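You operate a simulated robot arm through the tools that you are given. There is no shell and no other tool.

The job below is to be done with a simulated robot arm. You get a single attempt, and the scene is never put back.

## Task
Set the gear lash to the figure on the job card.
Fine: free the shaft lock, read the gauge over the small gear, then park the gauge and shut the lock. Where these are worked on the way, their far stop is far enough and under half their travel is too little: shaft lock.
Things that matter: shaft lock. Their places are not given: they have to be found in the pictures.

Only the result counts: the job must be done as asked and must still hold three seconds after the hand-in. Knocking over, shifting, dropping, spilling or breaking anything else fails it.

## Robot
A 6-joint arm with a three-finger gripper, fixed in place. Base frame: the origin is on the floor under the middle of its stand, x ahead of it, y to its left, z up. Units: m, degrees, N and s.
It reaches about 1.213 m from its shoulder. Its first joint turns from -166.0 to 166.0 degrees. Payload 4.89 kg.
The tool frame sits at the grasp point between the pads (the TCP): z along the fingers, y along the line on which they close. The tips reach 0.03 m beyond it. The gripper opens to 0.164 m; its body begins 0.125 m behind the TCP.
Orientation is that of the tool frame in the base frame, as [roll, pitch, yaw] about the fixed x, y, z axes, in that order (R = Rz(yaw) Ry(pitch) Rx(roll)). With the fingers straight down and closing along the base's y, the tool's x points along the base's -x, its y along +y and its z along -z.

## Interface
- The arm moves only by the tool move_arm. Its argument "rows" is a list that holds one entry, the list of rows, each a list of 6 numbers: the shift along the tool's x, y, z in m, then the turn, a rotation vector about the tool's x, y, z in degrees. In form: [[[dx, dy, dz, wx, wy, wz], ...]]. A call has 1 to 20 rows; each row shifts and turns the commanded pose from where the row before left it, along the tool's axes as they then stand. "grip" is the gripper command, from -1 (fully open) to 1 (shut), values between in proportion, set as the call begins (left out, the last holds). Each row takes 0.2 s and may step no farther than 0.05 m and 8.6 degrees from the row before; otherwise, or with a gripper value out of range, the whole call is refused. Where a pose cannot be reached the arm comes as near as it can. A force on the tool above 70 N (or 10 N above the force at the start of the call, whichever is more), or a blocked arm, ends the call early, and 0.2 s more pass. The fingers move at their own pace (about 0.108 m/s each) and stop on an object; they squeeze with about 26 N. The grip force told is the motor's: it shows also when the fingers shut on nothing. Time passes only in rows, and 0.2 s behind the last, so rows that do not move let the fingers close. It gives the time, the measured TCP pose, the force on the tool (base axes), the opening and the grip force at its end, in the units of the frame above (readings bear some noise), with the torque about the TCP (base axes, N m) and any sound that the robot's microphone picked up.
- Cameras (640 x 400 px; columns grow to the right, rows downward): "scene" is fixed at [0.398, 0.6519, 1.5493]; the picture's right is [-0.94, -0.34, 0.00], its down [-0.09, 0.25, -0.96] and it looks along [0.33, -0.91, -0.27] (base axes); focal length 333 px, centre (320, 200). "wrist" rides on the gripper at [0.076, -0.002, -0.152] in the tool frame; the picture's right is [0.02, 1.00, 0.00], its down [-0.88, 0.02, -0.47] and it looks along [-0.47, 0.01, 0.88] (tool axes); focal length 247 px, centre (320, 200).
- snapshot(camera): a new picture of that camera. The clock stands still meanwhile.
- slide_trunk(by): moves the trunk up (or, below 0, down) by that many m; the arm rides with it, the base frame stays. It gives what a move gives, with no picture.
- probe_pixels(camera, pixels): for up to 12 pixels [column, row] of the newest picture of that camera ("zoom" is the newest enlarged one), the place [x, y, z] in the base frame of the surface seen there, good to about 0.003 m, but the place of the scene camera against the robot may be out by one fixed shift of up to 0.012 m in any direction. The clock stands still meanwhile.
- close_up(camera, box): a new picture of the part [left, top, right, bottom] of that camera's present view, enlarged. The clock stands still meanwhile.
- sign_off(): hands the job in; it is judged then, once.

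Leave the gripper open and the arm clear of the work at the hand-in unless told otherwise.

The tools are called after "Call:" as a command line: name --argument value ..., lists and objects as JSON in quotes. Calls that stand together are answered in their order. move_arm: Moves the arm, as the interface text tells. Its arguments: {"type":"object","properties":{"rows":{"type":"array","items":{"type":"array","items":{"type":"array","items":{"type":"number"}}}},"grip":{"type":"number"}},"required":["rows"]} The other tools are called the same way: slide_trunk (by) moves the trunk up or down; snapshot (camera) takes a picture; probe_pixels (camera, pixels) gives the place of the surface under pixels of a picture; close_up (camera, box) takes an enlarged picture of a part of a camera's view; sign_off () hands the job in.

At the start:

```text
clock: 0.0
ee_pos: [0.4208, -0.5639, 1.2619]
ee_rot: [179.9, 0.0, -180.0]
ft_force: [0.0, 0.9, -0.1]
wrist_torque: [0.03, -0.01, -0.01]
finger_gap: 0.164
finger_force: 0.1
trunk travel left (down, up): [-0.175, 0.215]
```

scene: 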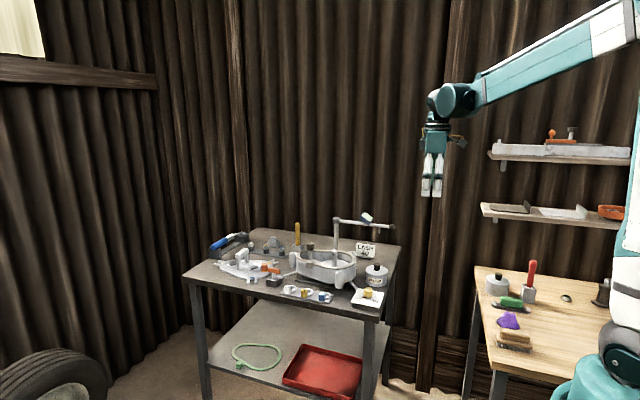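
wrist: 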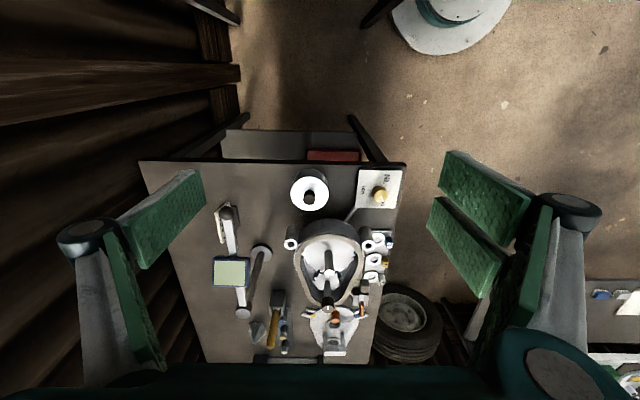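

I see a grey work table with a gear housing, a gauge on an arm, a job card ("LASH 40"?) and a knob plate. I'll take close-ups of the table in both cameras first.

Call:
close_up --camera "scene" --box '[190, 200, 410, 338]'

Call:
close_up --camera "wrist" --box '[180, 150, 440, 370]'

Call:
close_up --camera "scene" --box '[320, 205, 410, 315]'

```text
2.90 times, centred on (300, 269) of scene
```

zoom: 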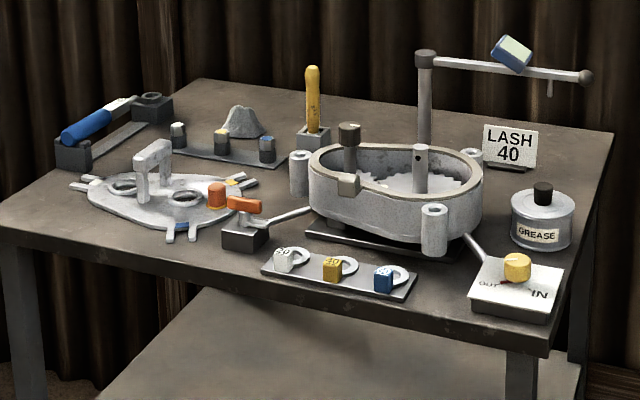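

```text
1.82 times, centred on (310, 260) of wrist
```

zoom: 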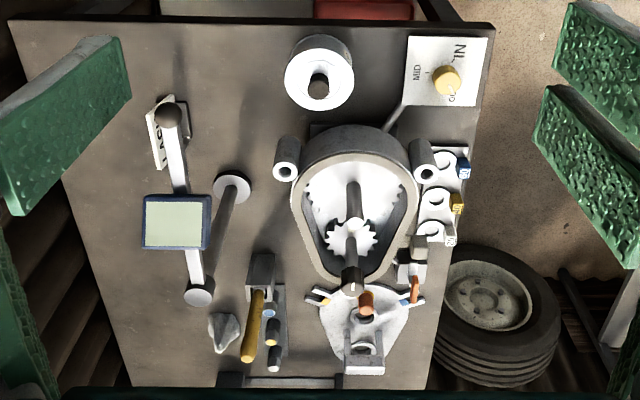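

```text
3.64 times, centred on (365, 260) of scene
```

zoom: 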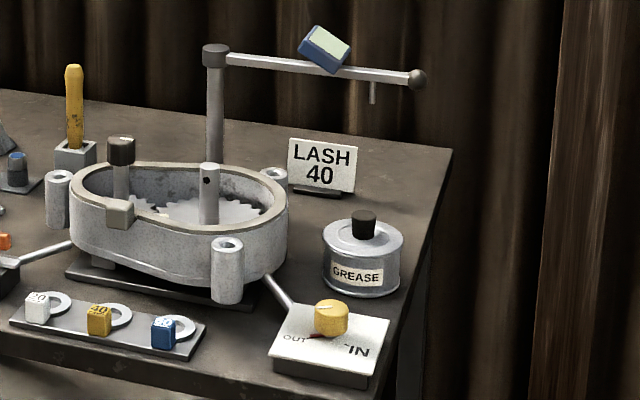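

Next I'll get 3D places of the main items from a scene close-up, to build a map.

Call:
close_up --camera "scene" --box '[190, 200, 410, 338]'

Call:
probe_pixels --camera "zoom" --pixels '[[515, 262], [540, 300], [425, 58], [512, 52], [585, 77], [348, 130], [420, 150], [246, 205], [217, 195], [432, 212], [283, 258], [155, 150]]'

Call:
probe_pixels --camera "zoom" --pixels '[[543, 190], [510, 150], [332, 268], [384, 278], [300, 160], [470, 155], [312, 75], [90, 122], [185, 198], [245, 120], [440, 185], [560, 140]]'

Call:
probe_pixels --camera "wrist" --pixels '[[381, 195], [310, 196], [229, 271], [258, 253], [243, 313], [328, 290], [325, 262], [376, 245], [291, 244], [365, 298], [374, 262], [328, 318]]'

```text
2.90 times, centred on (300, 269) of scene
```

zoom: 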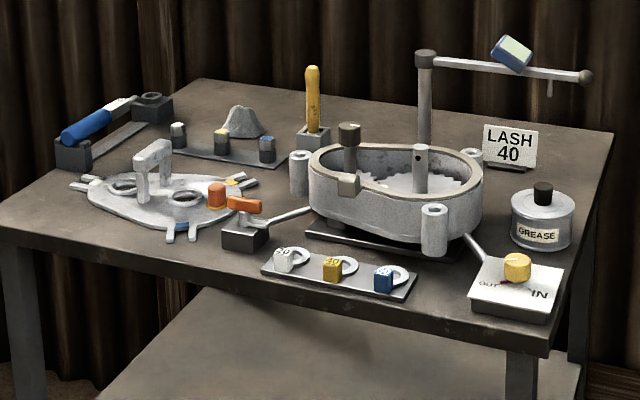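

```text
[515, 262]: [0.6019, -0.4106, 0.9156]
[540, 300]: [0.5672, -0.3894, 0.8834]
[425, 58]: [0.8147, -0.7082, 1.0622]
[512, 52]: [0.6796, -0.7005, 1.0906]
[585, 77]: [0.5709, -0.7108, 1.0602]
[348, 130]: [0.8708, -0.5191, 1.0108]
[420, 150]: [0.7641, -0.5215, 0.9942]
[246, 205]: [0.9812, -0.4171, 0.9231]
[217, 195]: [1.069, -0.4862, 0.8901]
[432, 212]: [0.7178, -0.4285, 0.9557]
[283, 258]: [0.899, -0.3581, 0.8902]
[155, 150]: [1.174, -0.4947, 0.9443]
```

```text
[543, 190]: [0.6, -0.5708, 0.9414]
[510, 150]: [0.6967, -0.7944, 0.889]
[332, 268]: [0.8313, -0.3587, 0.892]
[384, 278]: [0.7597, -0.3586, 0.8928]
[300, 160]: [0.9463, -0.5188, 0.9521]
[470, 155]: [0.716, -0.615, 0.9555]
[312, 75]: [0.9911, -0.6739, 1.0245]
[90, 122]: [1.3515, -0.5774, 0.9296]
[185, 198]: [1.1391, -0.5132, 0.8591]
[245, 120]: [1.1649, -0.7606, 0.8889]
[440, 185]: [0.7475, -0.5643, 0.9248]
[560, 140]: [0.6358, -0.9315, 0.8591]
```

```text
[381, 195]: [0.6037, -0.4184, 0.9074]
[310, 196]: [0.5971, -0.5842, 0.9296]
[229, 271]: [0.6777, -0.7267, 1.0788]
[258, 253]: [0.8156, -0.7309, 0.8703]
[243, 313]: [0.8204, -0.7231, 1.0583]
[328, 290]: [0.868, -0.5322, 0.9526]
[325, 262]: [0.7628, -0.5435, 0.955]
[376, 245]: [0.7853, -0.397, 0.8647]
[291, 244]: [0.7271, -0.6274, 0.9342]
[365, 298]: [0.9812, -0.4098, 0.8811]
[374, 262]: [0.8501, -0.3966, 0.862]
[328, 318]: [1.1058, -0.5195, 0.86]
```

The table top is near z 0.86; the gauge post is at (0.82,-0.72), its arm points to -x with the blue display at about (0.68,-0.72). I'll move the hand over the housing at a safe height for better wrist pictures.

Call:
move_arm --rows '[[[-0.036, 0.009, 0.022, 0, 0, 0], [-0.036, 0.009, 0.022, 0, 0, 0], [-0.036, 0.009, 0.022, 0, 0, 0], [-0.036, 0.009, 0.022, 0, 0, 0], [-0.036, 0.009, 0.022, 0, 0, 0]]]' --grip -1

Call:
snapshot --camera "wrist"

Call:
close_up --camera "wrist" --box '[240, 150, 460, 350]'

```text
clock: 1.2
ee_pos: [0.6013, -0.519, 1.1468]
ee_rot: [179.9, 0.1, -180.0]
ft_force: [-1.4, 0.6, 0.5]
wrist_torque: [-0.04, -0.23, 0.0]
finger_gap: 0.1641
finger_force: 0.1
trunk travel left (down, up): [-0.175, 0.215]
```

```text
taken
```

wrist: 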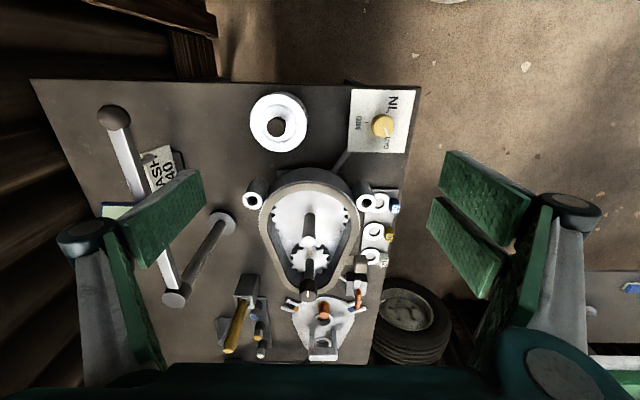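

```text
2.00 times, centred on (350, 250) of wrist
```

zoom: 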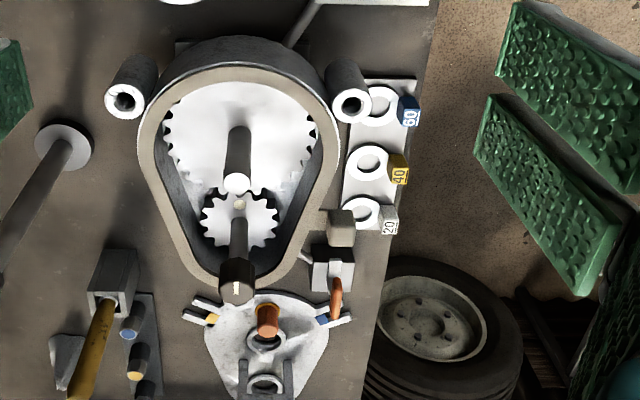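

The washers carry tags 20, 40, 60; two gears lie in the housing, the small one with a dark-capped shaft. I'll look closer at the dial, the orange lever, the gauge, and the plate.

Call:
close_up --camera "wrist" --box '[335, 80, 425, 160]'

Call:
close_up --camera "wrist" --box '[270, 240, 390, 365]'

Call:
close_up --camera "scene" --box '[245, 235, 325, 305]'

Call:
close_up --camera "scene" --box '[325, 205, 400, 255]'

Call:
close_up --camera "scene" --box '[340, 270, 400, 320]'

Call:
close_up --camera "scene" --box '[205, 215, 290, 290]'

```text
5.00 times, centred on (380, 120) of wrist
```

zoom: 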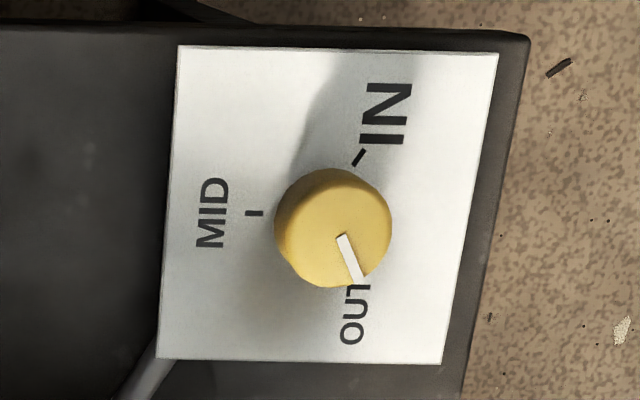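

```text
3.20 times, centred on (330, 302) of wrist
```

zoom: 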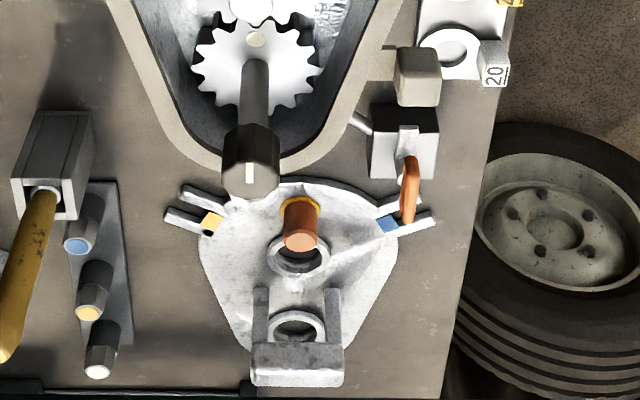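

```text
5.71 times, centred on (285, 270) of scene
```

zoom: 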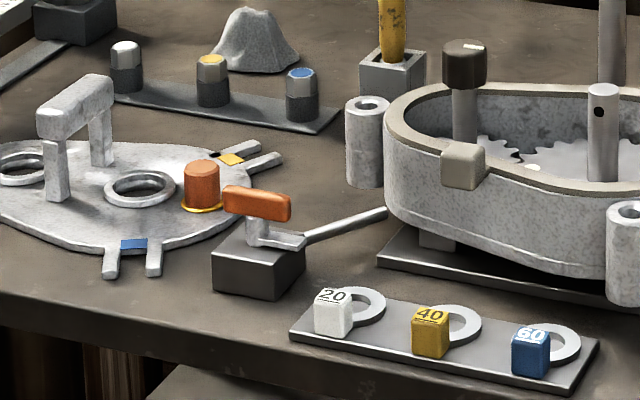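

```text
8.00 times, centred on (362, 230) of scene
```

zoom: 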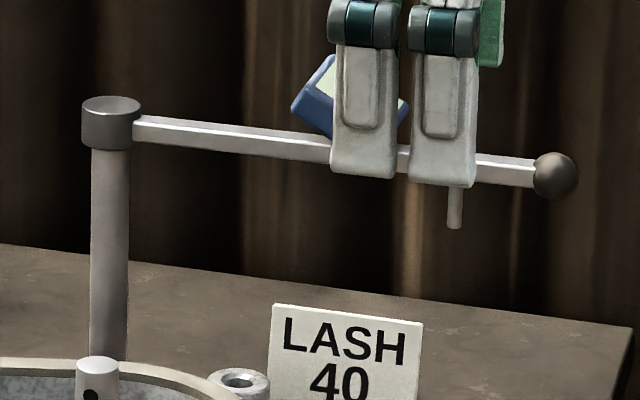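

```text
8.00 times, centred on (370, 295) of scene
```

zoom: 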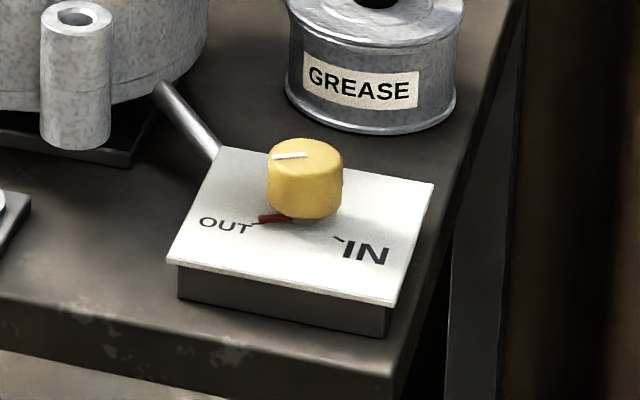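

```text
5.33 times, centred on (248, 252) of scene
```

zoom: 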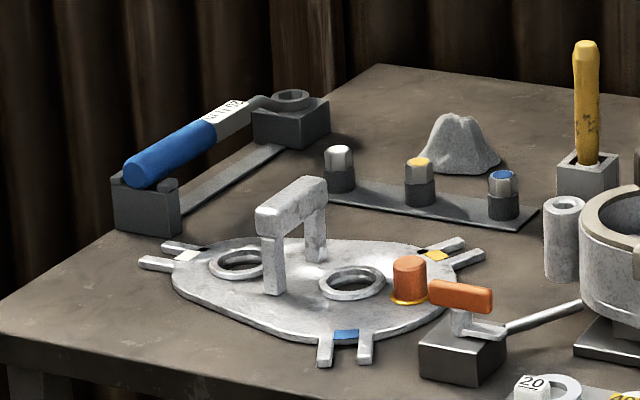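

The dial's white pointer sits close to OUT. The orange lever on the dark block at about (0.98,-0.41) with a rod to the housing looks like the shaft lock. I'll move the hand to look at it from nearby.

Call:
move_arm --rows '[[[-0.043, 0.023, 0.003, 0, 0, 0], [-0.043, 0.023, 0.003, 0, 0, 0], [-0.043, 0.023, 0.003, 0, 0, 0], [-0.043, 0.023, 0.003, 0, 0, 0], [-0.043, 0.023, 0.003, 0, 0, 0], [-0.043, 0.023, 0.003, 0, 0, 0]]]'

Call:
snapshot --camera "wrist"

Call:
snapshot --camera "scene"

```text
clock: 2.6
ee_pos: [0.8573, -0.3847, 1.1369]
ee_rot: [180.0, 0.0, -180.0]
ft_force: [-1.5, -0.2, 0.9]
wrist_torque: [0.12, -0.22, -0.01]
finger_gap: 0.164
finger_force: 0.0
trunk travel left (down, up): [-0.175, 0.215]
```

```text
taken
```

wrist: 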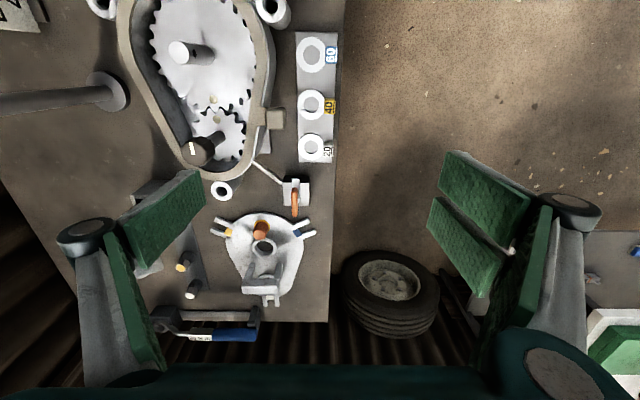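

```text
taken
```

scene: 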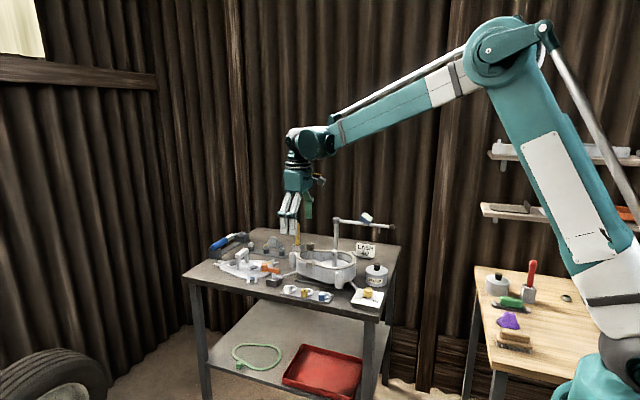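

Call:
close_up --camera "wrist" --box '[250, 130, 330, 230]'

Call:
probe_pixels --camera "wrist" --pixels '[[295, 211], [295, 196], [294, 183], [304, 192], [286, 195], [276, 118], [194, 148], [177, 51], [215, 128], [262, 228], [222, 190], [263, 172]]'

Call:
close_up --camera "wrist" --box '[170, 80, 300, 190]'

```text
4.00 times, centred on (290, 180) of wrist
```

zoom: 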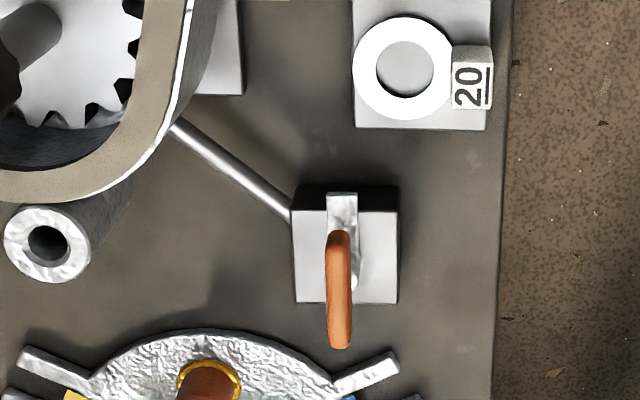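

```text
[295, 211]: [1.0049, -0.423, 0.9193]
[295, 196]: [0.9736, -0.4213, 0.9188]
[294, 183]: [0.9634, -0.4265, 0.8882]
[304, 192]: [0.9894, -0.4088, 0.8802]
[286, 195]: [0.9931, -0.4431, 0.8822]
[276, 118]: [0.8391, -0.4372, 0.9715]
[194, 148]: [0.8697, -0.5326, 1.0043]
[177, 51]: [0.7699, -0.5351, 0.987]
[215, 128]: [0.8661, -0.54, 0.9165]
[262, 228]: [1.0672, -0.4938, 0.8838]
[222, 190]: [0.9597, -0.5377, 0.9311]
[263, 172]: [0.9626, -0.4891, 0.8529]
```

```text
3.64 times, centred on (235, 135) of wrist
```

zoom: 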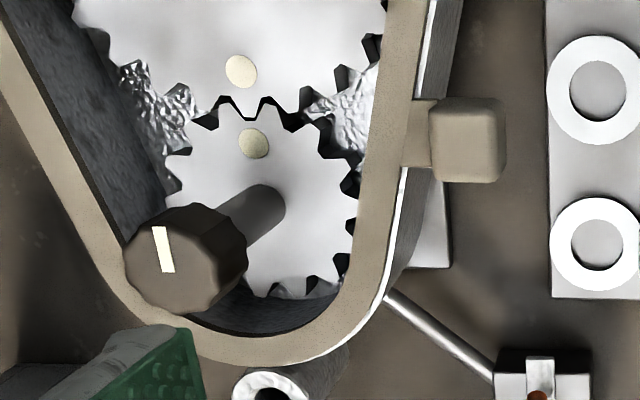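

The lever's orange handle lies along +x at z≈0.92 on a dark block. I'll view it tightly from the scene camera, and the tan block on the housing wall as well.

Call:
close_up --camera "scene" --box '[264, 254, 300, 277]'

Call:
close_up --camera "scene" --box '[288, 240, 328, 268]'

```text
16.00 times, centred on (282, 266) of scene
```

zoom: 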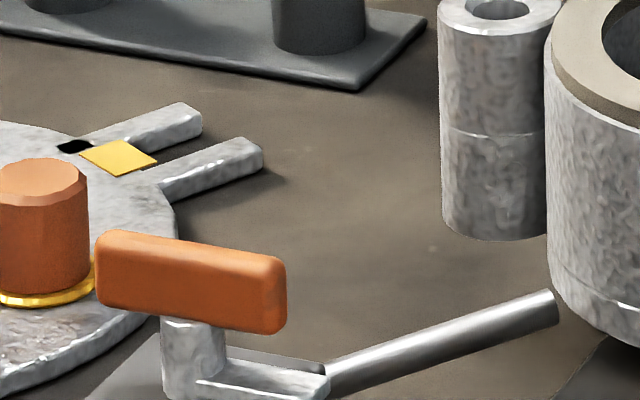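

```text
14.29 times, centred on (308, 254) of scene
```

zoom: 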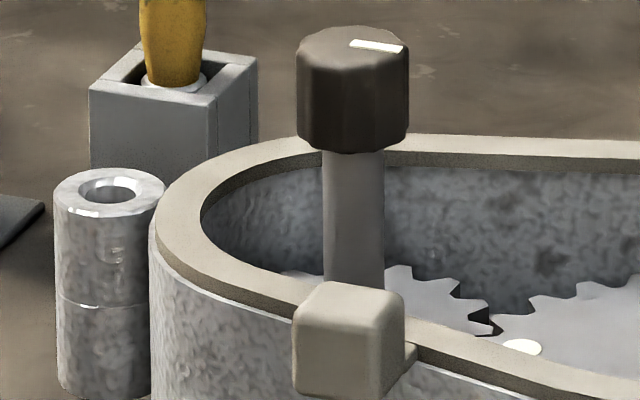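

Call:
close_up --camera "scene" --box '[258, 260, 294, 290]'

Call:
probe_pixels --camera "zoom" --pixels '[[210, 150], [380, 190], [300, 165], [300, 260], [360, 290], [410, 280], [200, 300], [400, 330], [330, 380], [300, 230], [480, 260], [460, 245]]'

Call:
close_up --camera "wrist" --box '[275, 165, 315, 225]'

```text
13.33 times, centred on (276, 275) of scene
```

zoom: 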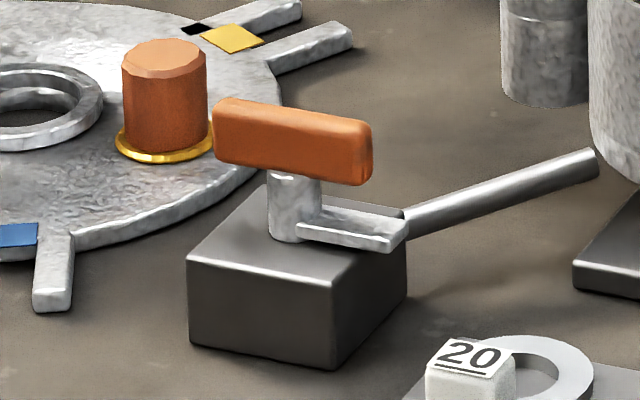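

```text
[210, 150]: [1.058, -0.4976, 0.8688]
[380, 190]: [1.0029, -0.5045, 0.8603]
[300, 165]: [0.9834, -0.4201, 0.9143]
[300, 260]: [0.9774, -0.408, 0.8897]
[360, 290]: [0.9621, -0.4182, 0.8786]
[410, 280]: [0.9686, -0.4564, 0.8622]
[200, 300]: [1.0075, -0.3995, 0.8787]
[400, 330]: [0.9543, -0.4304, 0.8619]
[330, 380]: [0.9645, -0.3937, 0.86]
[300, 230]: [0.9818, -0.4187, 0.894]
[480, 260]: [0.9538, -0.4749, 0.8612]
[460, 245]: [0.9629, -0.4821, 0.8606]
```

```text
6.67 times, centred on (295, 195) of wrist
```

zoom: 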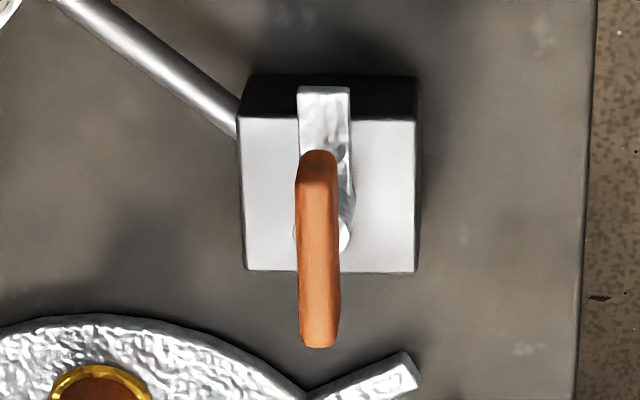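

The lever is a T-handle on a vertical pin, with a pointer finger toward -x. I'll probe its exact geometry in the wrist enlargement.

Call:
probe_pixels --camera "zoom" --pixels '[[318, 170], [320, 200], [320, 250], [320, 300], [320, 335], [320, 344], [323, 95], [323, 125], [345, 238], [250, 125], [410, 125], [410, 262]]'

Call:
probe_pixels --camera "zoom" --pixels '[[302, 250], [338, 250], [306, 330], [336, 330], [250, 262], [345, 200], [318, 158], [330, 110], [305, 110], [318, 154]]'

```text
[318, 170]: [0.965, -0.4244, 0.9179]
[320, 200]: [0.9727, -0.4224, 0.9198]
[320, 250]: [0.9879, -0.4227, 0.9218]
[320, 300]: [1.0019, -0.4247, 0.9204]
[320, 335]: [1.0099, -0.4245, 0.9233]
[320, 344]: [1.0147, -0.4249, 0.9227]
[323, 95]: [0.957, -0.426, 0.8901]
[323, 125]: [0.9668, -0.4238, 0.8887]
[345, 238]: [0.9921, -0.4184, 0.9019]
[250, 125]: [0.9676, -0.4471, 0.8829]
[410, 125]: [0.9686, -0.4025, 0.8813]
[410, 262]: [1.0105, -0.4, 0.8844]
```

```text
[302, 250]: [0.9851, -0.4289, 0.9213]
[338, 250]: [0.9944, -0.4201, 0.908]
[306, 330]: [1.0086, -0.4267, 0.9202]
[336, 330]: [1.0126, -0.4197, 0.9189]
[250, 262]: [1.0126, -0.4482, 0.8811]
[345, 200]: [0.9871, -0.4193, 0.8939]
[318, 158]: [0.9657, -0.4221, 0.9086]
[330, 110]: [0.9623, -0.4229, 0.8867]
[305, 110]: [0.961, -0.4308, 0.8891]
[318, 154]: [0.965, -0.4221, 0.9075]
```

The T-handle's pin is at about (0.990,-0.424), top z 0.921, bar along x and ~0.011 thick. I'll go above it with the fingers half open and check.

Call:
move_arm --rows '[[[-0.0332, -0.0098, 0.0217, 0, 0, 0], [-0.0332, -0.0098, 0.0217, 0, 0, 0], [-0.0332, -0.0098, 0.0217, 0, 0, 0], [-0.0332, -0.0098, 0.0217, 0, 0, 0], [0, 0, 0.025, 0, 0, 0], [0, 0, 0, 0, 0, 0]]]' --grip 0.2

Call:
snapshot --camera "wrist"

Call:
close_up --camera "scene" --box '[230, 200, 340, 300]'

```text
clock: 4.0
ee_pos: [0.9926, -0.4208, 1.019]
ee_rot: [-180.0, 0.1, 180.0]
ft_force: [0.1, -0.1, -0.7]
wrist_torque: [0.04, 0.09, 0.0]
finger_gap: 0.0656
finger_force: 0.0
trunk travel left (down, up): [-0.175, 0.215]
```

```text
taken
```

wrist: 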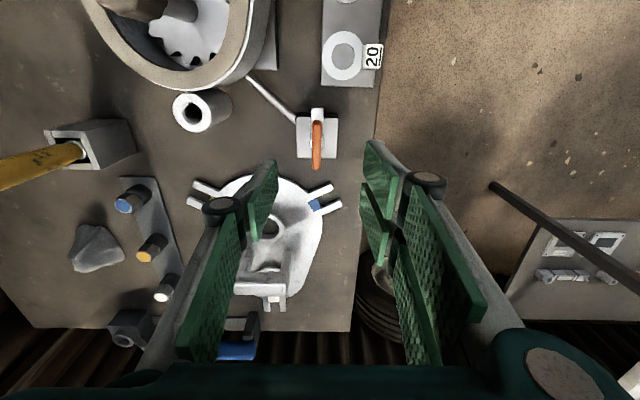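

```text
4.00 times, centred on (285, 250) of scene
```

zoom: 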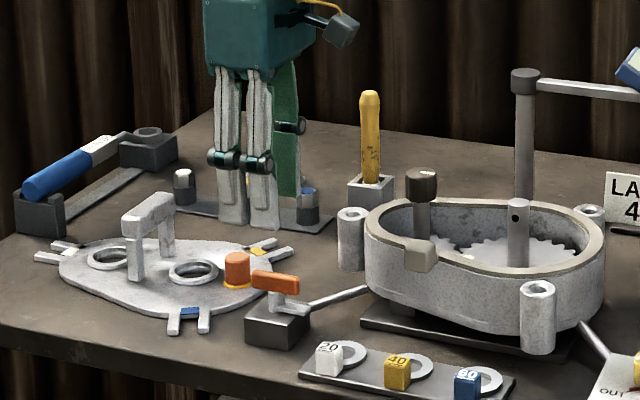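

The hand is centred over the T-handle (handle at wrist (316,147), expected (320,150)). I'll descend to TCP z≈0.936 with the fingers still about 0.065 m apart.

Call:
move_arm --rows '[[[0.0006, -0.0008, 0.021, 0, 0, 0], [0.0006, -0.0008, 0.021, 0, 0, 0], [0.0006, -0.0008, 0.021, 0, 0, 0], [0.0006, -0.0008, 0.02, 0, 0, 0], [0, 0, 0, 0, 0, 0]]]'

Call:
snapshot --camera "wrist"

Call:
close_up --camera "scene" --box '[245, 230, 315, 290]'

```text
clock: 5.2
ee_pos: [0.9896, -0.4242, 0.9374]
ee_rot: [-179.9, 0.0, -180.0]
ft_force: [0.5, -0.7, -0.3]
wrist_torque: [-0.03, 0.03, 0.04]
finger_gap: 0.0658
finger_force: 0.1
trunk travel left (down, up): [-0.175, 0.215]
```

```text
taken
```

wrist: 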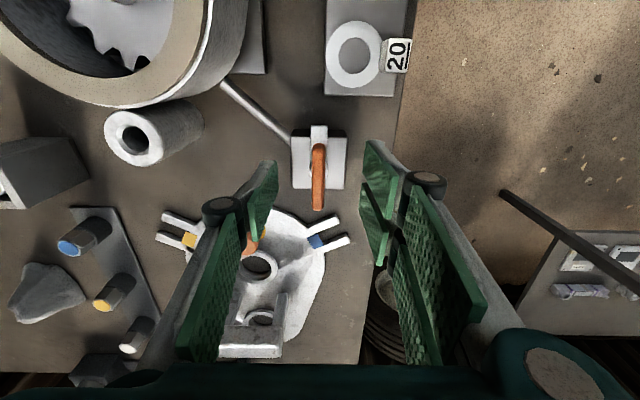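

```text
6.67 times, centred on (280, 260) of scene
```

zoom: 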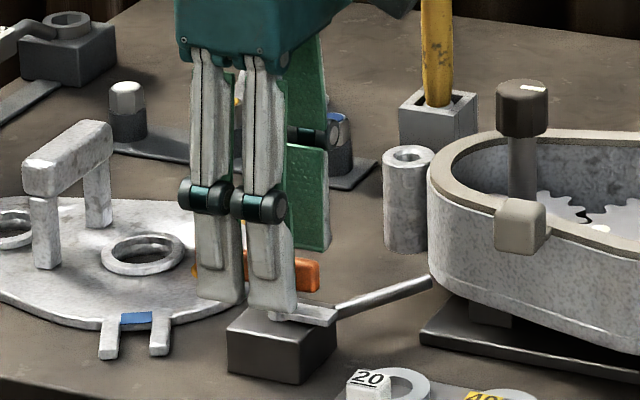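

The fingers straddle the handle. I'll probe the handle and block again in this nearer picture to centre on the pin.

Call:
probe_pixels --camera "wrist" --pixels '[[318, 150], [318, 165], [318, 180], [318, 195], [318, 208], [313, 180], [323, 180], [293, 140], [343, 140], [295, 186], [343, 186], [319, 130]]'

```text
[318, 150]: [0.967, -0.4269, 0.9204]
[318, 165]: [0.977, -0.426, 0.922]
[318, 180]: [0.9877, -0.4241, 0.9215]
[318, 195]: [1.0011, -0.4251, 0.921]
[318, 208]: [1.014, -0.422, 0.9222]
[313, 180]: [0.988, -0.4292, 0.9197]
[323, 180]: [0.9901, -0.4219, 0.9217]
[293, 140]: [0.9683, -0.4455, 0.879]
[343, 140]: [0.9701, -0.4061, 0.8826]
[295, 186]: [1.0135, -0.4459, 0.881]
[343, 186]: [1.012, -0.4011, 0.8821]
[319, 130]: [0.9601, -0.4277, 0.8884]
```

Handle centre (0.990,-0.425), matching the TCP. I'll go down 8 mm more and close the fingers on the bar.

Call:
move_arm --rows '[[[0, 0, 0.008, 0, 0, 0], [0, 0, 0, 0, 0, 0], [0, 0, 0, 0, 0, 0], [0, 0, 0, 0, 0, 0]]]' --grip 1

Call:
snapshot --camera "wrist"

```text
clock: 6.2
ee_pos: [0.9911, -0.4249, 0.9308]
ee_rot: [-180.0, 0.0, 180.0]
ft_force: [3.6, -2.0, -2.2]
wrist_torque: [-0.04, -0.31, -0.01]
finger_gap: 0.0097
finger_force: 44.7
trunk travel left (down, up): [-0.175, 0.215]
```

```text
taken
```

wrist: 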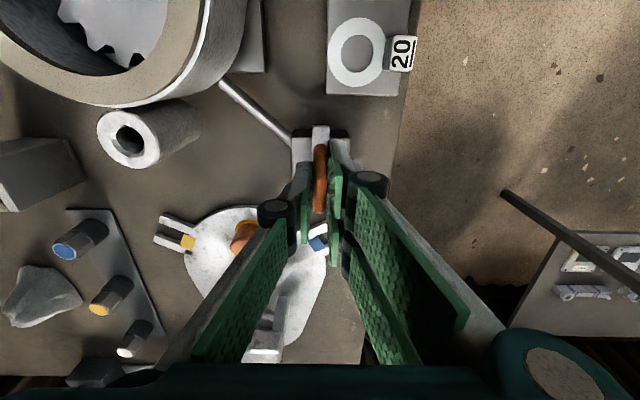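

The bar is held (gap 0.0097). I'll try a small test turn of +8 degrees about tool z (clockwise seen from above) and read the torque.

Call:
move_arm --rows '[[[0, 0, 0, 0, 0, 4], [0, 0, 0, 0, 0, 4], [0, 0, 0, 0, 0, 0]]]'

```text
clock: 7.0
ee_pos: [0.9923, -0.4255, 0.9315]
ee_rot: [-180.0, -0.1, 172.0]
ft_force: [8.3, -4.5, 2.6]
wrist_torque: [-0.09, -0.11, 1.8]
finger_gap: 0.0142
finger_force: 44.6
trunk travel left (down, up): [-0.175, 0.215]
```

Turning clockwise gives 1.8 N m and spreads the fingers, so that side is the stop. I'll turn back and test the other way.

Call:
move_arm --rows '[[[0, 0, 0, 0, 0, -4], [0, 0, 0, 0, 0, -4], [0, 0, 0, 0, 0, -5], [0, 0, 0, 0, 0, -5], [0, 0, 0, 0, 0, 0]]]'

```text
clock: 8.2
ee_pos: [0.9892, -0.4254, 0.9316]
ee_rot: [-179.9, 0.0, -170.0]
ft_force: [13.6, -5.8, 0.6]
wrist_torque: [0.01, -1.12, 0.01]
finger_gap: 0.0098
finger_force: 45.2
trunk travel left (down, up): [-0.175, 0.215]
```

It turns freely counter-clockwise (torque ~0). I'll continue turning in that direction.

Call:
move_arm --rows '[[[0, 0, 0, 0, 0, -6], [0, 0, 0, 0, 0, -6], [0, 0, 0, 0, 0, -6], [0, 0, 0, 0, 0, -6], [0, 0, 0, 0, 0, -6], [0, 0, 0, 0, 0, 0]]]'

```text
clock: 9.6
ee_pos: [0.9908, -0.4245, 0.9307]
ee_rot: [-179.8, 0.1, -139.9]
ft_force: [42.1, -20.8, 27.3]
wrist_torque: [-0.65, -1.02, 0.04]
finger_gap: 0.0099
finger_force: 44.4
trunk travel left (down, up): [-0.175, 0.215]
```

The handle follows to 40 degrees, but side force has grown (42,-21,27). I'll look before going on.

Call:
snapshot --camera "wrist"

Call:
close_up --camera "scene" --box '[250, 235, 310, 290]'

```text
taken
```

wrist: 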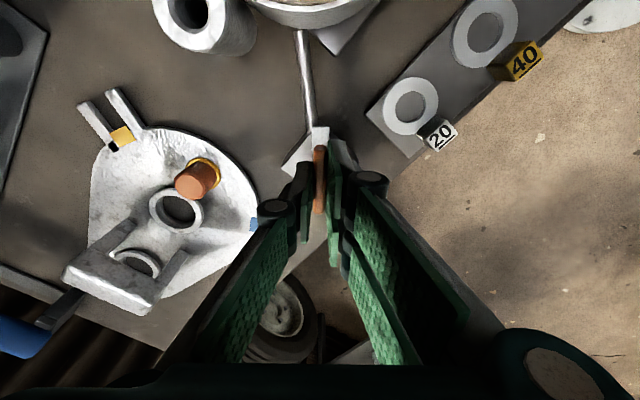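

```text
7.27 times, centred on (280, 262) of scene
```

zoom: 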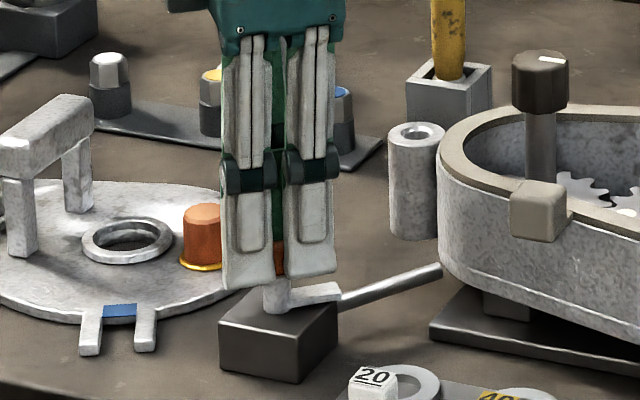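

The pointer finger turned along with the handle. I'll relieve the side force with a small shift and read it.

Call:
move_arm --rows '[[[-0.0006, -0.0016, -0.001, 0, 0, 0], [0, 0, 0, 0, 0, 0]]]'

```text
clock: 10.2
ee_pos: [0.9914, -0.4245, 0.9309]
ee_rot: [179.9, 0.0, -140.0]
ft_force: [16.2, -2.9, 7.1]
wrist_torque: [0.5, -1.07, 0.05]
finger_gap: 0.0097
finger_force: 45.1
trunk travel left (down, up): [-0.175, 0.215]
```

Force fell. I'll go on turning with a small correction.

Call:
move_arm --rows '[[[-0.0007, -0.0006, -0.0003, 0, 0, -6], [0, 0, 0, 0, 0, -6], [0, 0, 0, 0, 0, -6], [0, 0, 0, 0, 0, -6], [0, 0, 0, 0, 0, 0]]]'

```text
clock: 11.4
ee_pos: [0.9907, -0.4252, 0.9307]
ee_rot: [179.8, 0.0, -116.0]
ft_force: [-5.3, 2.2, -8.9]
wrist_torque: [0.57, -0.04, 0.01]
finger_gap: 0.0098
finger_force: 45.4
trunk travel left (down, up): [-0.175, 0.215]
stopped in row 5: the force on the tool passed its limit at 72 N (the readings are from after the stop); the commanded pose is now the measured one
```

A force spike stopped the call but left the forces small; the handle is now at 64 degrees. I'll continue in smaller parts.

Call:
move_arm --rows '[[[0, 0, 0, 0, 0, -5], [0, 0, 0, 0, 0, -5], [0, 0, 0, 0, 0, 0]]]'

```text
clock: 12.2
ee_pos: [0.9899, -0.425, 0.9315]
ee_rot: [179.7, 0.0, -105.9]
ft_force: [-14.6, 5.5, -17.0]
wrist_torque: [-0.86, 0.7, -0.05]
finger_gap: 0.0099
finger_force: 44.8
trunk travel left (down, up): [-0.175, 0.215]
```

Call:
move_arm --rows '[[[-0.0001, 0.001, 0.0006, 0, 0, -4], [0, 0, 0, 0, 0, -4], [0, 0, 0, 0, 0, -4], [0, 0, 0, 0, 0, 0]]]'

```text
clock: 13.2
ee_pos: [0.9912, -0.4235, 0.9302]
ee_rot: [179.9, 0.1, -93.9]
ft_force: [18.8, -13.7, 10.5]
wrist_torque: [-0.6, -0.44, 0.05]
finger_gap: 0.0098
finger_force: 45.3
trunk travel left (down, up): [-0.175, 0.215]
```

Call:
move_arm --rows '[[[0.0006, -0.001, -0.0005, 0, 0, -4], [0, 0, 0, 0, 0, -4], [0, 0, 0, 0, 0, 0]]]'

```text
clock: 14.0
ee_pos: [0.9899, -0.4246, 0.9299]
ee_rot: [179.7, 0.1, -86.0]
ft_force: [-12.9, 2.0, -3.0]
wrist_torque: [0.37, 0.32, -1.89]
finger_gap: 0.0116
finger_force: 45.2
trunk travel left (down, up): [-0.175, 0.215]
```

Torque -1.9 N m at about 92 degrees: the far stop is reached. I'll ease the twist, open the fingers and lift off.

Call:
move_arm --rows '[[[0, 0, 0, 0, 0, 3], [0, 0, 0, 0, 0, 0]]]'

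Call:
move_arm --rows '[[[0, 0, 0, 0, 0, 0], [0, 0, 0, 0, 0, 0], [0, 0, -0.02, 0, 0, 0], [0, 0, -0.04, 0, 0, 0], [0, 0, -0.04, 0, 0, 0], [0, 0, -0.04, 0, 0, 0], [0, 0, -0.04, 0, 0, 0]]]' --grip 0.2

Call:
snapshot --camera "wrist"

Call:
close_up --camera "scene" --box '[245, 230, 315, 290]'

Call:
snapshot --camera "scene"

```text
clock: 14.6
ee_pos: [0.9895, -0.4253, 0.9307]
ee_rot: [179.9, 0.2, -88.9]
ft_force: [-20.1, 0.9, -12.3]
wrist_torque: [0.38, 0.51, -1.21]
finger_gap: 0.0099
finger_force: 44.7
trunk travel left (down, up): [-0.175, 0.215]
```

```text
clock: 16.2
ee_pos: [0.9926, -0.4256, 1.1115]
ee_rot: [179.8, 0.1, -89.0]
ft_force: [0.3, 0.2, -1.5]
wrist_torque: [0.1, 0.12, 0.0]
finger_gap: 0.0656
finger_force: 0.1
trunk travel left (down, up): [-0.175, 0.215]
```

```text
taken
```

wrist: 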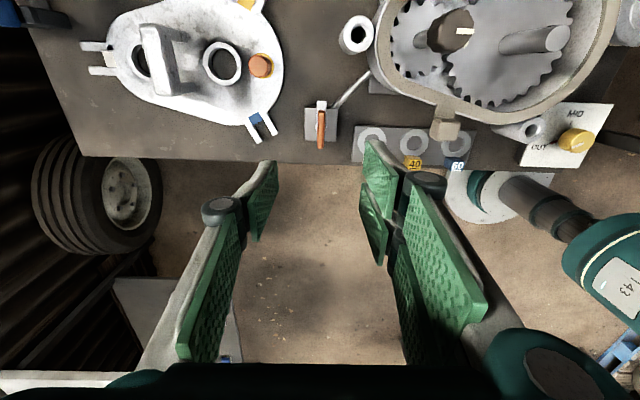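

```text
6.67 times, centred on (280, 260) of scene
```

zoom: 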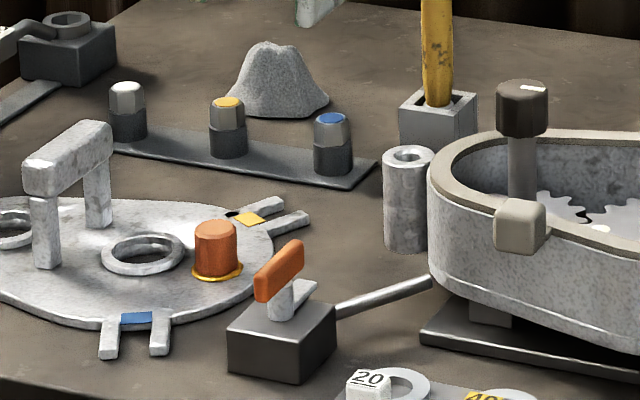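

```text
taken
```

scene: 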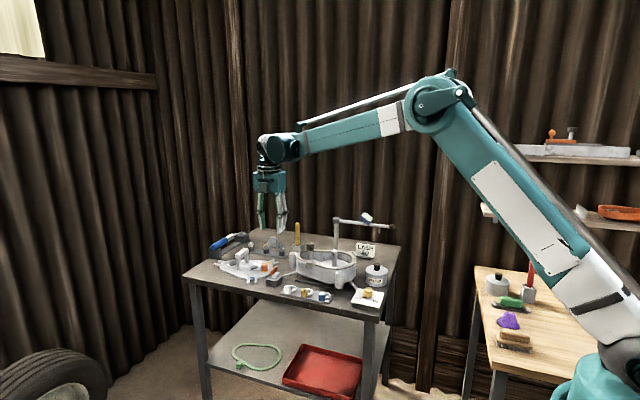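

The lever is now a quarter turn over, pointer toward -y: lock freed. Next is the gauge. I'll raise the hand well above it and turn the hand back to yaw 180.

Call:
move_arm --rows '[[[0, 0, -0.035, 0, 0, 0], [0, 0, -0.035, 0, 0, 0], [0, 0, -0.035, 0, 0, 0], [0, 0, -0.035, 0, 0, 0], [0, 0, 0, 0, 0, 8.27], [0, 0, 0, 0, 0, 8.27], [0, 0, 0, 0, 0, 8.27], [0, 0, 0, 0, 0, 8.27], [0, 0, 0, 0, 0, 8.27], [0, 0, 0, 0, 0, 8.27], [0, 0, 0, 0, 0, 8.27], [0, 0, 0, 0, 0, 8.27], [0, 0, 0, 0, 0, 8.27], [0, 0, 0, 0, 0, 8.27], [0, 0, 0, 0, 0, 8.27]]]' --grip -0.3

```text
clock: 19.4
ee_pos: [0.9916, -0.4258, 1.2517]
ee_rot: [180.0, -0.2, 180.0]
ft_force: [0.1, -0.6, 0.0]
wrist_torque: [-0.02, -0.01, 0.0]
finger_gap: 0.1067
finger_force: 0.0
trunk travel left (down, up): [-0.175, 0.215]
```

Call:
move_arm --rows '[[[0.041, -0.0241, 0.0026, 0, 0, 0], [0.041, -0.0241, 0.0026, 0, 0, 0], [0.041, -0.0241, 0.0026, 0, 0, 0], [0.041, -0.0241, 0.0026, 0, 0, 0], [0.041, -0.0241, 0.0026, 0, 0, 0], [0.041, -0.0241, 0.0026, 0, 0, 0], [0.041, -0.0241, 0.0026, 0, 0, 0], [0.041, -0.0241, 0.0026, 0, 0, 0], [0.041, -0.0241, 0.0026, 0, 0, 0], [0.041, -0.0241, 0.0026, 0, 0, 0], [0.041, -0.0241, 0.0026, 0, 0, 0], [0.041, -0.0241, 0.0026, 0, 0, 0], [0, 0, 0, 0, 0, 0]]]'

Call:
snapshot --camera "wrist"

Call:
snapshot --camera "scene"

```text
clock: 22.2
ee_pos: [0.4944, -0.7147, 1.2191]
ee_rot: [179.9, -0.3, 180.0]
ft_force: [-0.7, -0.2, -0.3]
wrist_torque: [0.09, -0.07, 0.0]
finger_gap: 0.1064
finger_force: 0.0
trunk travel left (down, up): [-0.175, 0.215]
```

```text
taken
```

wrist: 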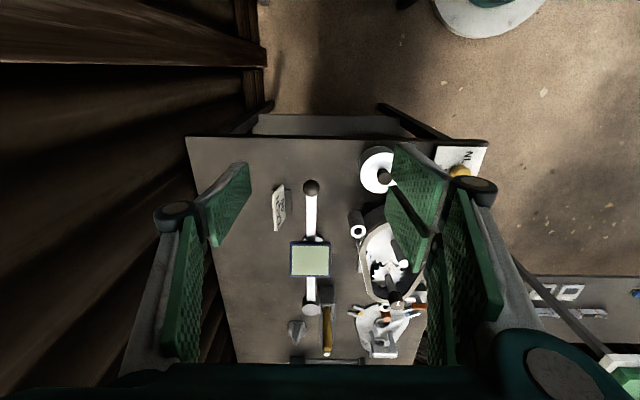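

```text
taken
```

scene: 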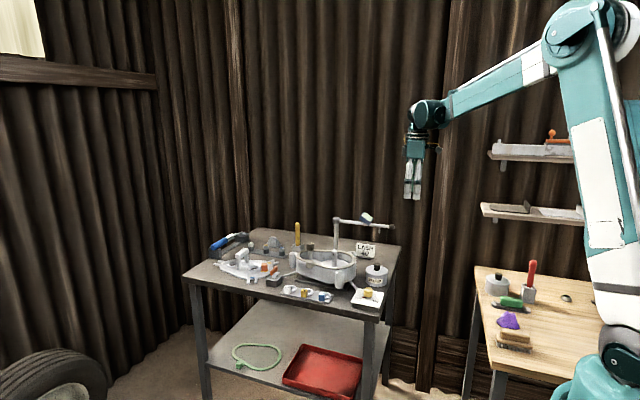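

The gauge arm is centred in the wrist picture: ball at (311,187), display at (310,259), post at (311,309). I'll probe it.

Call:
probe_pixels --camera "wrist" --pixels '[[311, 183], [311, 190], [311, 200], [311, 215], [311, 230], [310, 250], [310, 268], [295, 259], [325, 259], [311, 290], [311, 309], [305, 215]]'

Call:
close_up --camera "wrist" --box '[270, 170, 350, 320]'

Call:
close_up --camera "scene" --box '[328, 208, 400, 258]'

Call:
probe_pixels --camera "zoom" --pixels '[[560, 160], [520, 165], [455, 210], [455, 185], [400, 150], [250, 120], [130, 110], [110, 200], [350, 80], [330, 120]]'

```text
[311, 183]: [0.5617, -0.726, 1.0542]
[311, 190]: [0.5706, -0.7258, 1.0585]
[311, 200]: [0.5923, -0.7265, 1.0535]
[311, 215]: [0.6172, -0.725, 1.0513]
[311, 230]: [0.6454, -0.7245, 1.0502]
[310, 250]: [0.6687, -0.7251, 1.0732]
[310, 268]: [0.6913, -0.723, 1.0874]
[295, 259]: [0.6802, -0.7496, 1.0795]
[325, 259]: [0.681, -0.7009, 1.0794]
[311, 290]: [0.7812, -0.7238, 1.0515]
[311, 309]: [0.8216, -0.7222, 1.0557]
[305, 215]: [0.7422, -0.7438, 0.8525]
```

```text
2.67 times, centred on (310, 245) of wrist
```

zoom: 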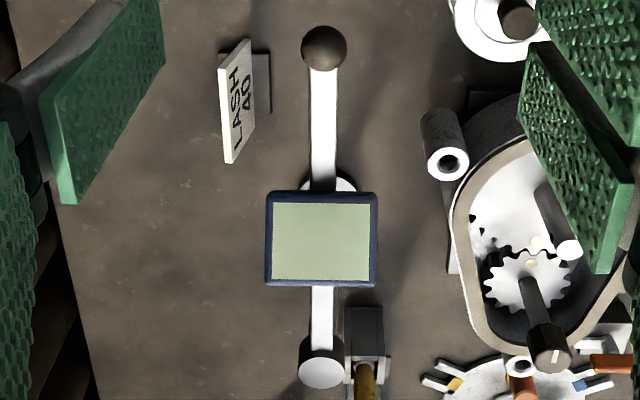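

```text
8.00 times, centred on (364, 233) of scene
```

zoom: 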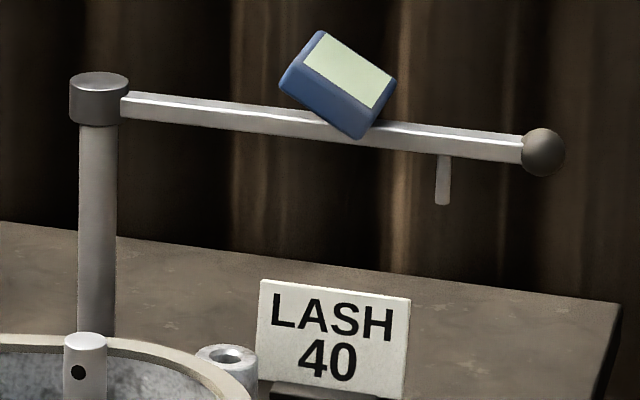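

```text
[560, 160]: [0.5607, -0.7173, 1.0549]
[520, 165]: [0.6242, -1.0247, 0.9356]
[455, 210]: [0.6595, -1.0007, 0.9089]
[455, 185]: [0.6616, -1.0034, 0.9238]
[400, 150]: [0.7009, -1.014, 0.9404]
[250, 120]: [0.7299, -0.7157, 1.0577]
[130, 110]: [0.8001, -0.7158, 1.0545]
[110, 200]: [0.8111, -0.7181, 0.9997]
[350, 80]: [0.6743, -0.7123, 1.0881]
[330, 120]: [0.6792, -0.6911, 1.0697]
```

Ball centre is about (0.571,-0.7255,1.047), post axis (0.822,-0.7235), so the radius is 0.251. The blank display faces the ball end. I'll lower the open fingers around the ball.

Call:
move_arm --rows '[[[-0.0255, -0.0036, 0.02, 0, 0, 0], [-0.0255, -0.0036, 0.02, 0, 0, 0], [-0.0255, -0.0036, 0.02, 0, 0, 0], [0, 0, 0.03, 0, 0, 0], [0, 0, 0.03, 0, 0, 0], [0, 0, 0.03, 0, 0, 0], [0, 0, 0, 0, 0, 0]]]' --grip 0

Call:
snapshot --camera "wrist"

```text
clock: 23.8
ee_pos: [0.5764, -0.7261, 1.0721]
ee_rot: [179.9, -0.2, -179.8]
ft_force: [0.2, -0.3, -0.3]
wrist_torque: [0.0, 0.0, 0.0]
finger_gap: 0.0817
finger_force: 0.0
trunk travel left (down, up): [-0.175, 0.215]
```

```text
taken
```

wrist: 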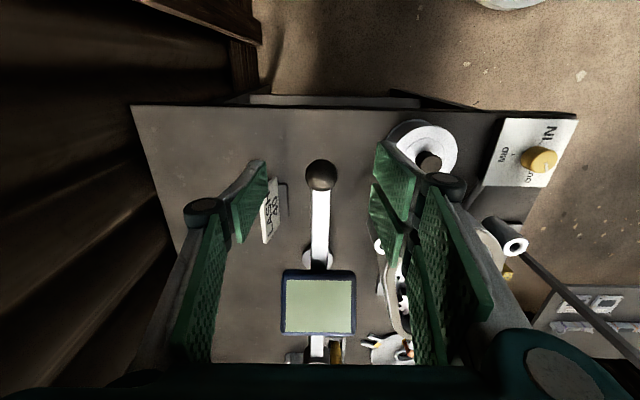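

The ball sits between the fingers at (320,175). I'll go down 14 mm and close on it.

Call:
move_arm --rows '[[[0.003, 0.0005, 0.014, 0, 0, 0], [0, 0, 0, 0, 0, 0], [0, 0, 0, 0, 0, 0], [0, 0, 0, 0, 0, 0], [0, 0, 0, 0, 0, 0]]]' --grip 1

Call:
snapshot --camera "wrist"

```text
clock: 25.0
ee_pos: [0.5737, -0.7263, 1.0588]
ee_rot: [-179.9, -0.1, -180.0]
ft_force: [4.8, -0.6, 2.6]
wrist_torque: [-0.04, -0.09, -0.02]
finger_gap: 0.0239
finger_force: 45.2
trunk travel left (down, up): [-0.175, 0.215]
```

```text
taken
```

wrist: 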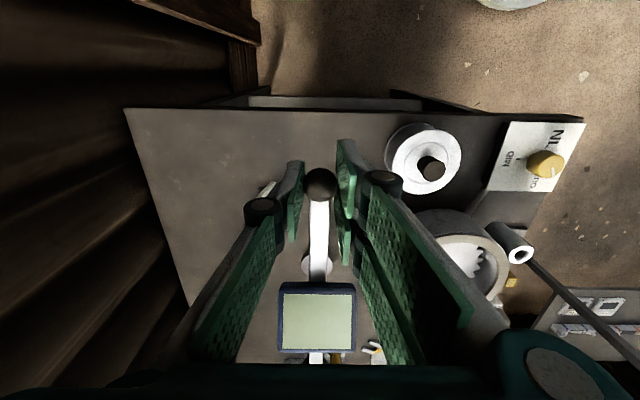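

The ball is held (gap 0.024), and the display shows between the fingers. I'll swing the arm along its arc a little (16 degrees) and check the forces.

Call:
move_arm --rows '[[[-0.0006, 0.01733, 0, 0, 0, 4], [-0.0006, 0.01733, 0, 0, 0, 4], [-0.0006, 0.01733, 0, 0, 0, 4], [-0.0006, 0.01733, 0, 0, 0, 4], [0, 0, 0, 0, 0, 0]]]'

```text
clock: 26.2
ee_pos: [0.5835, -0.6561, 1.0588]
ee_rot: [-180.0, -0.2, 164.0]
ft_force: [12.1, -3.2, 19.9]
wrist_torque: [-0.1, -0.27, 0.02]
finger_gap: 0.0238
finger_force: 44.7
trunk travel left (down, up): [-0.175, 0.215]
```

It moves along properly. I'll continue for 36 degrees with small corrections.

Call:
move_arm --rows '[[[-0.0018, 0.026, -0.0007, 0, 0, 6], [-0.00136, 0.026, 0, 0, 0, 6], [-0.00136, 0.026, 0, 0, 0, 6], [-0.00136, 0.026, 0, 0, 0, 6], [-0.00136, 0.026, 0, 0, 0, 6], [-0.00136, 0.026, 0, 0, 0, 6], [0, 0, 0, 0, 0, 0]]]'

Call:
snapshot --camera "wrist"

```text
clock: 27.8
ee_pos: [0.6678, -0.5309, 1.0589]
ee_rot: [-179.9, -0.2, 128.0]
ft_force: [3.6, -5.2, -7.2]
wrist_torque: [-0.2, -0.04, 0.01]
finger_gap: 0.024
finger_force: 45.0
trunk travel left (down, up): [-0.175, 0.215]
```

```text
taken
```

wrist: 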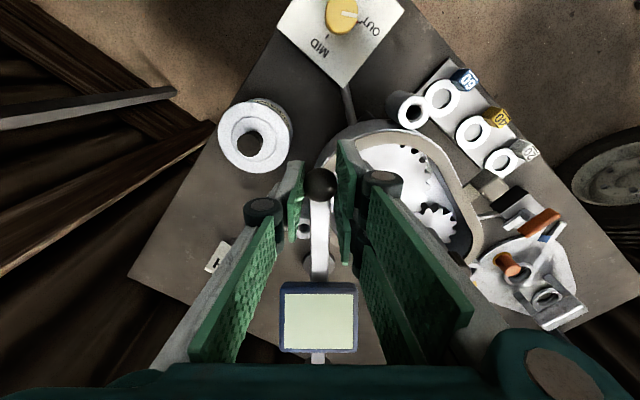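

Swing is at 128 degrees, forces low. I'll go on to about 92 degrees.

Call:
move_arm --rows '[[[-0.00136, 0.026, 0, 0, 0, 6], [-0.00136, 0.026, 0, 0, 0, 6], [-0.00136, 0.026, 0, 0, 0, 6], [-0.00136, 0.026, 0, 0, 0, 6], [-0.00136, 0.026, 0, 0, 0, 6], [-0.00136, 0.026, 0, 0, 0, 6], [0, 0, 0, 0, 0, 0]]]'

Call:
snapshot --camera "wrist"

Call:
close_up --camera "scene" --box '[260, 190, 380, 290]'

```text
clock: 29.4
ee_pos: [0.8122, -0.4764, 1.0583]
ee_rot: [-179.9, 0.0, 92.0]
ft_force: [-0.6, 30.7, 25.4]
wrist_torque: [0.6, 0.0, 0.04]
finger_gap: 0.0237
finger_force: 45.2
trunk travel left (down, up): [-0.175, 0.215]
```

```text
taken
```

wrist: 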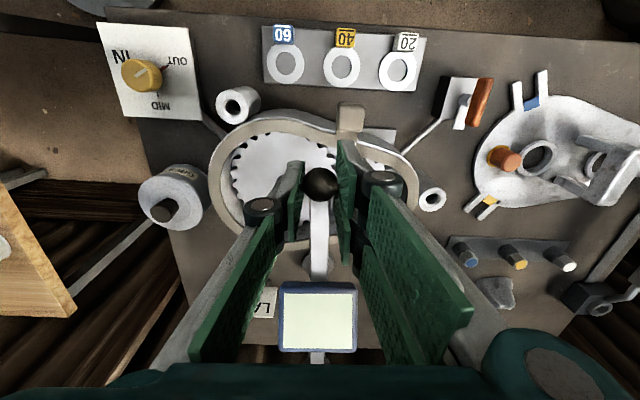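

```text
4.00 times, centred on (320, 240) of scene
```

zoom: 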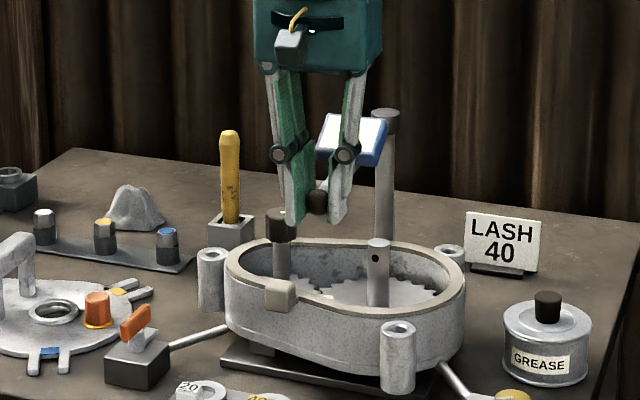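

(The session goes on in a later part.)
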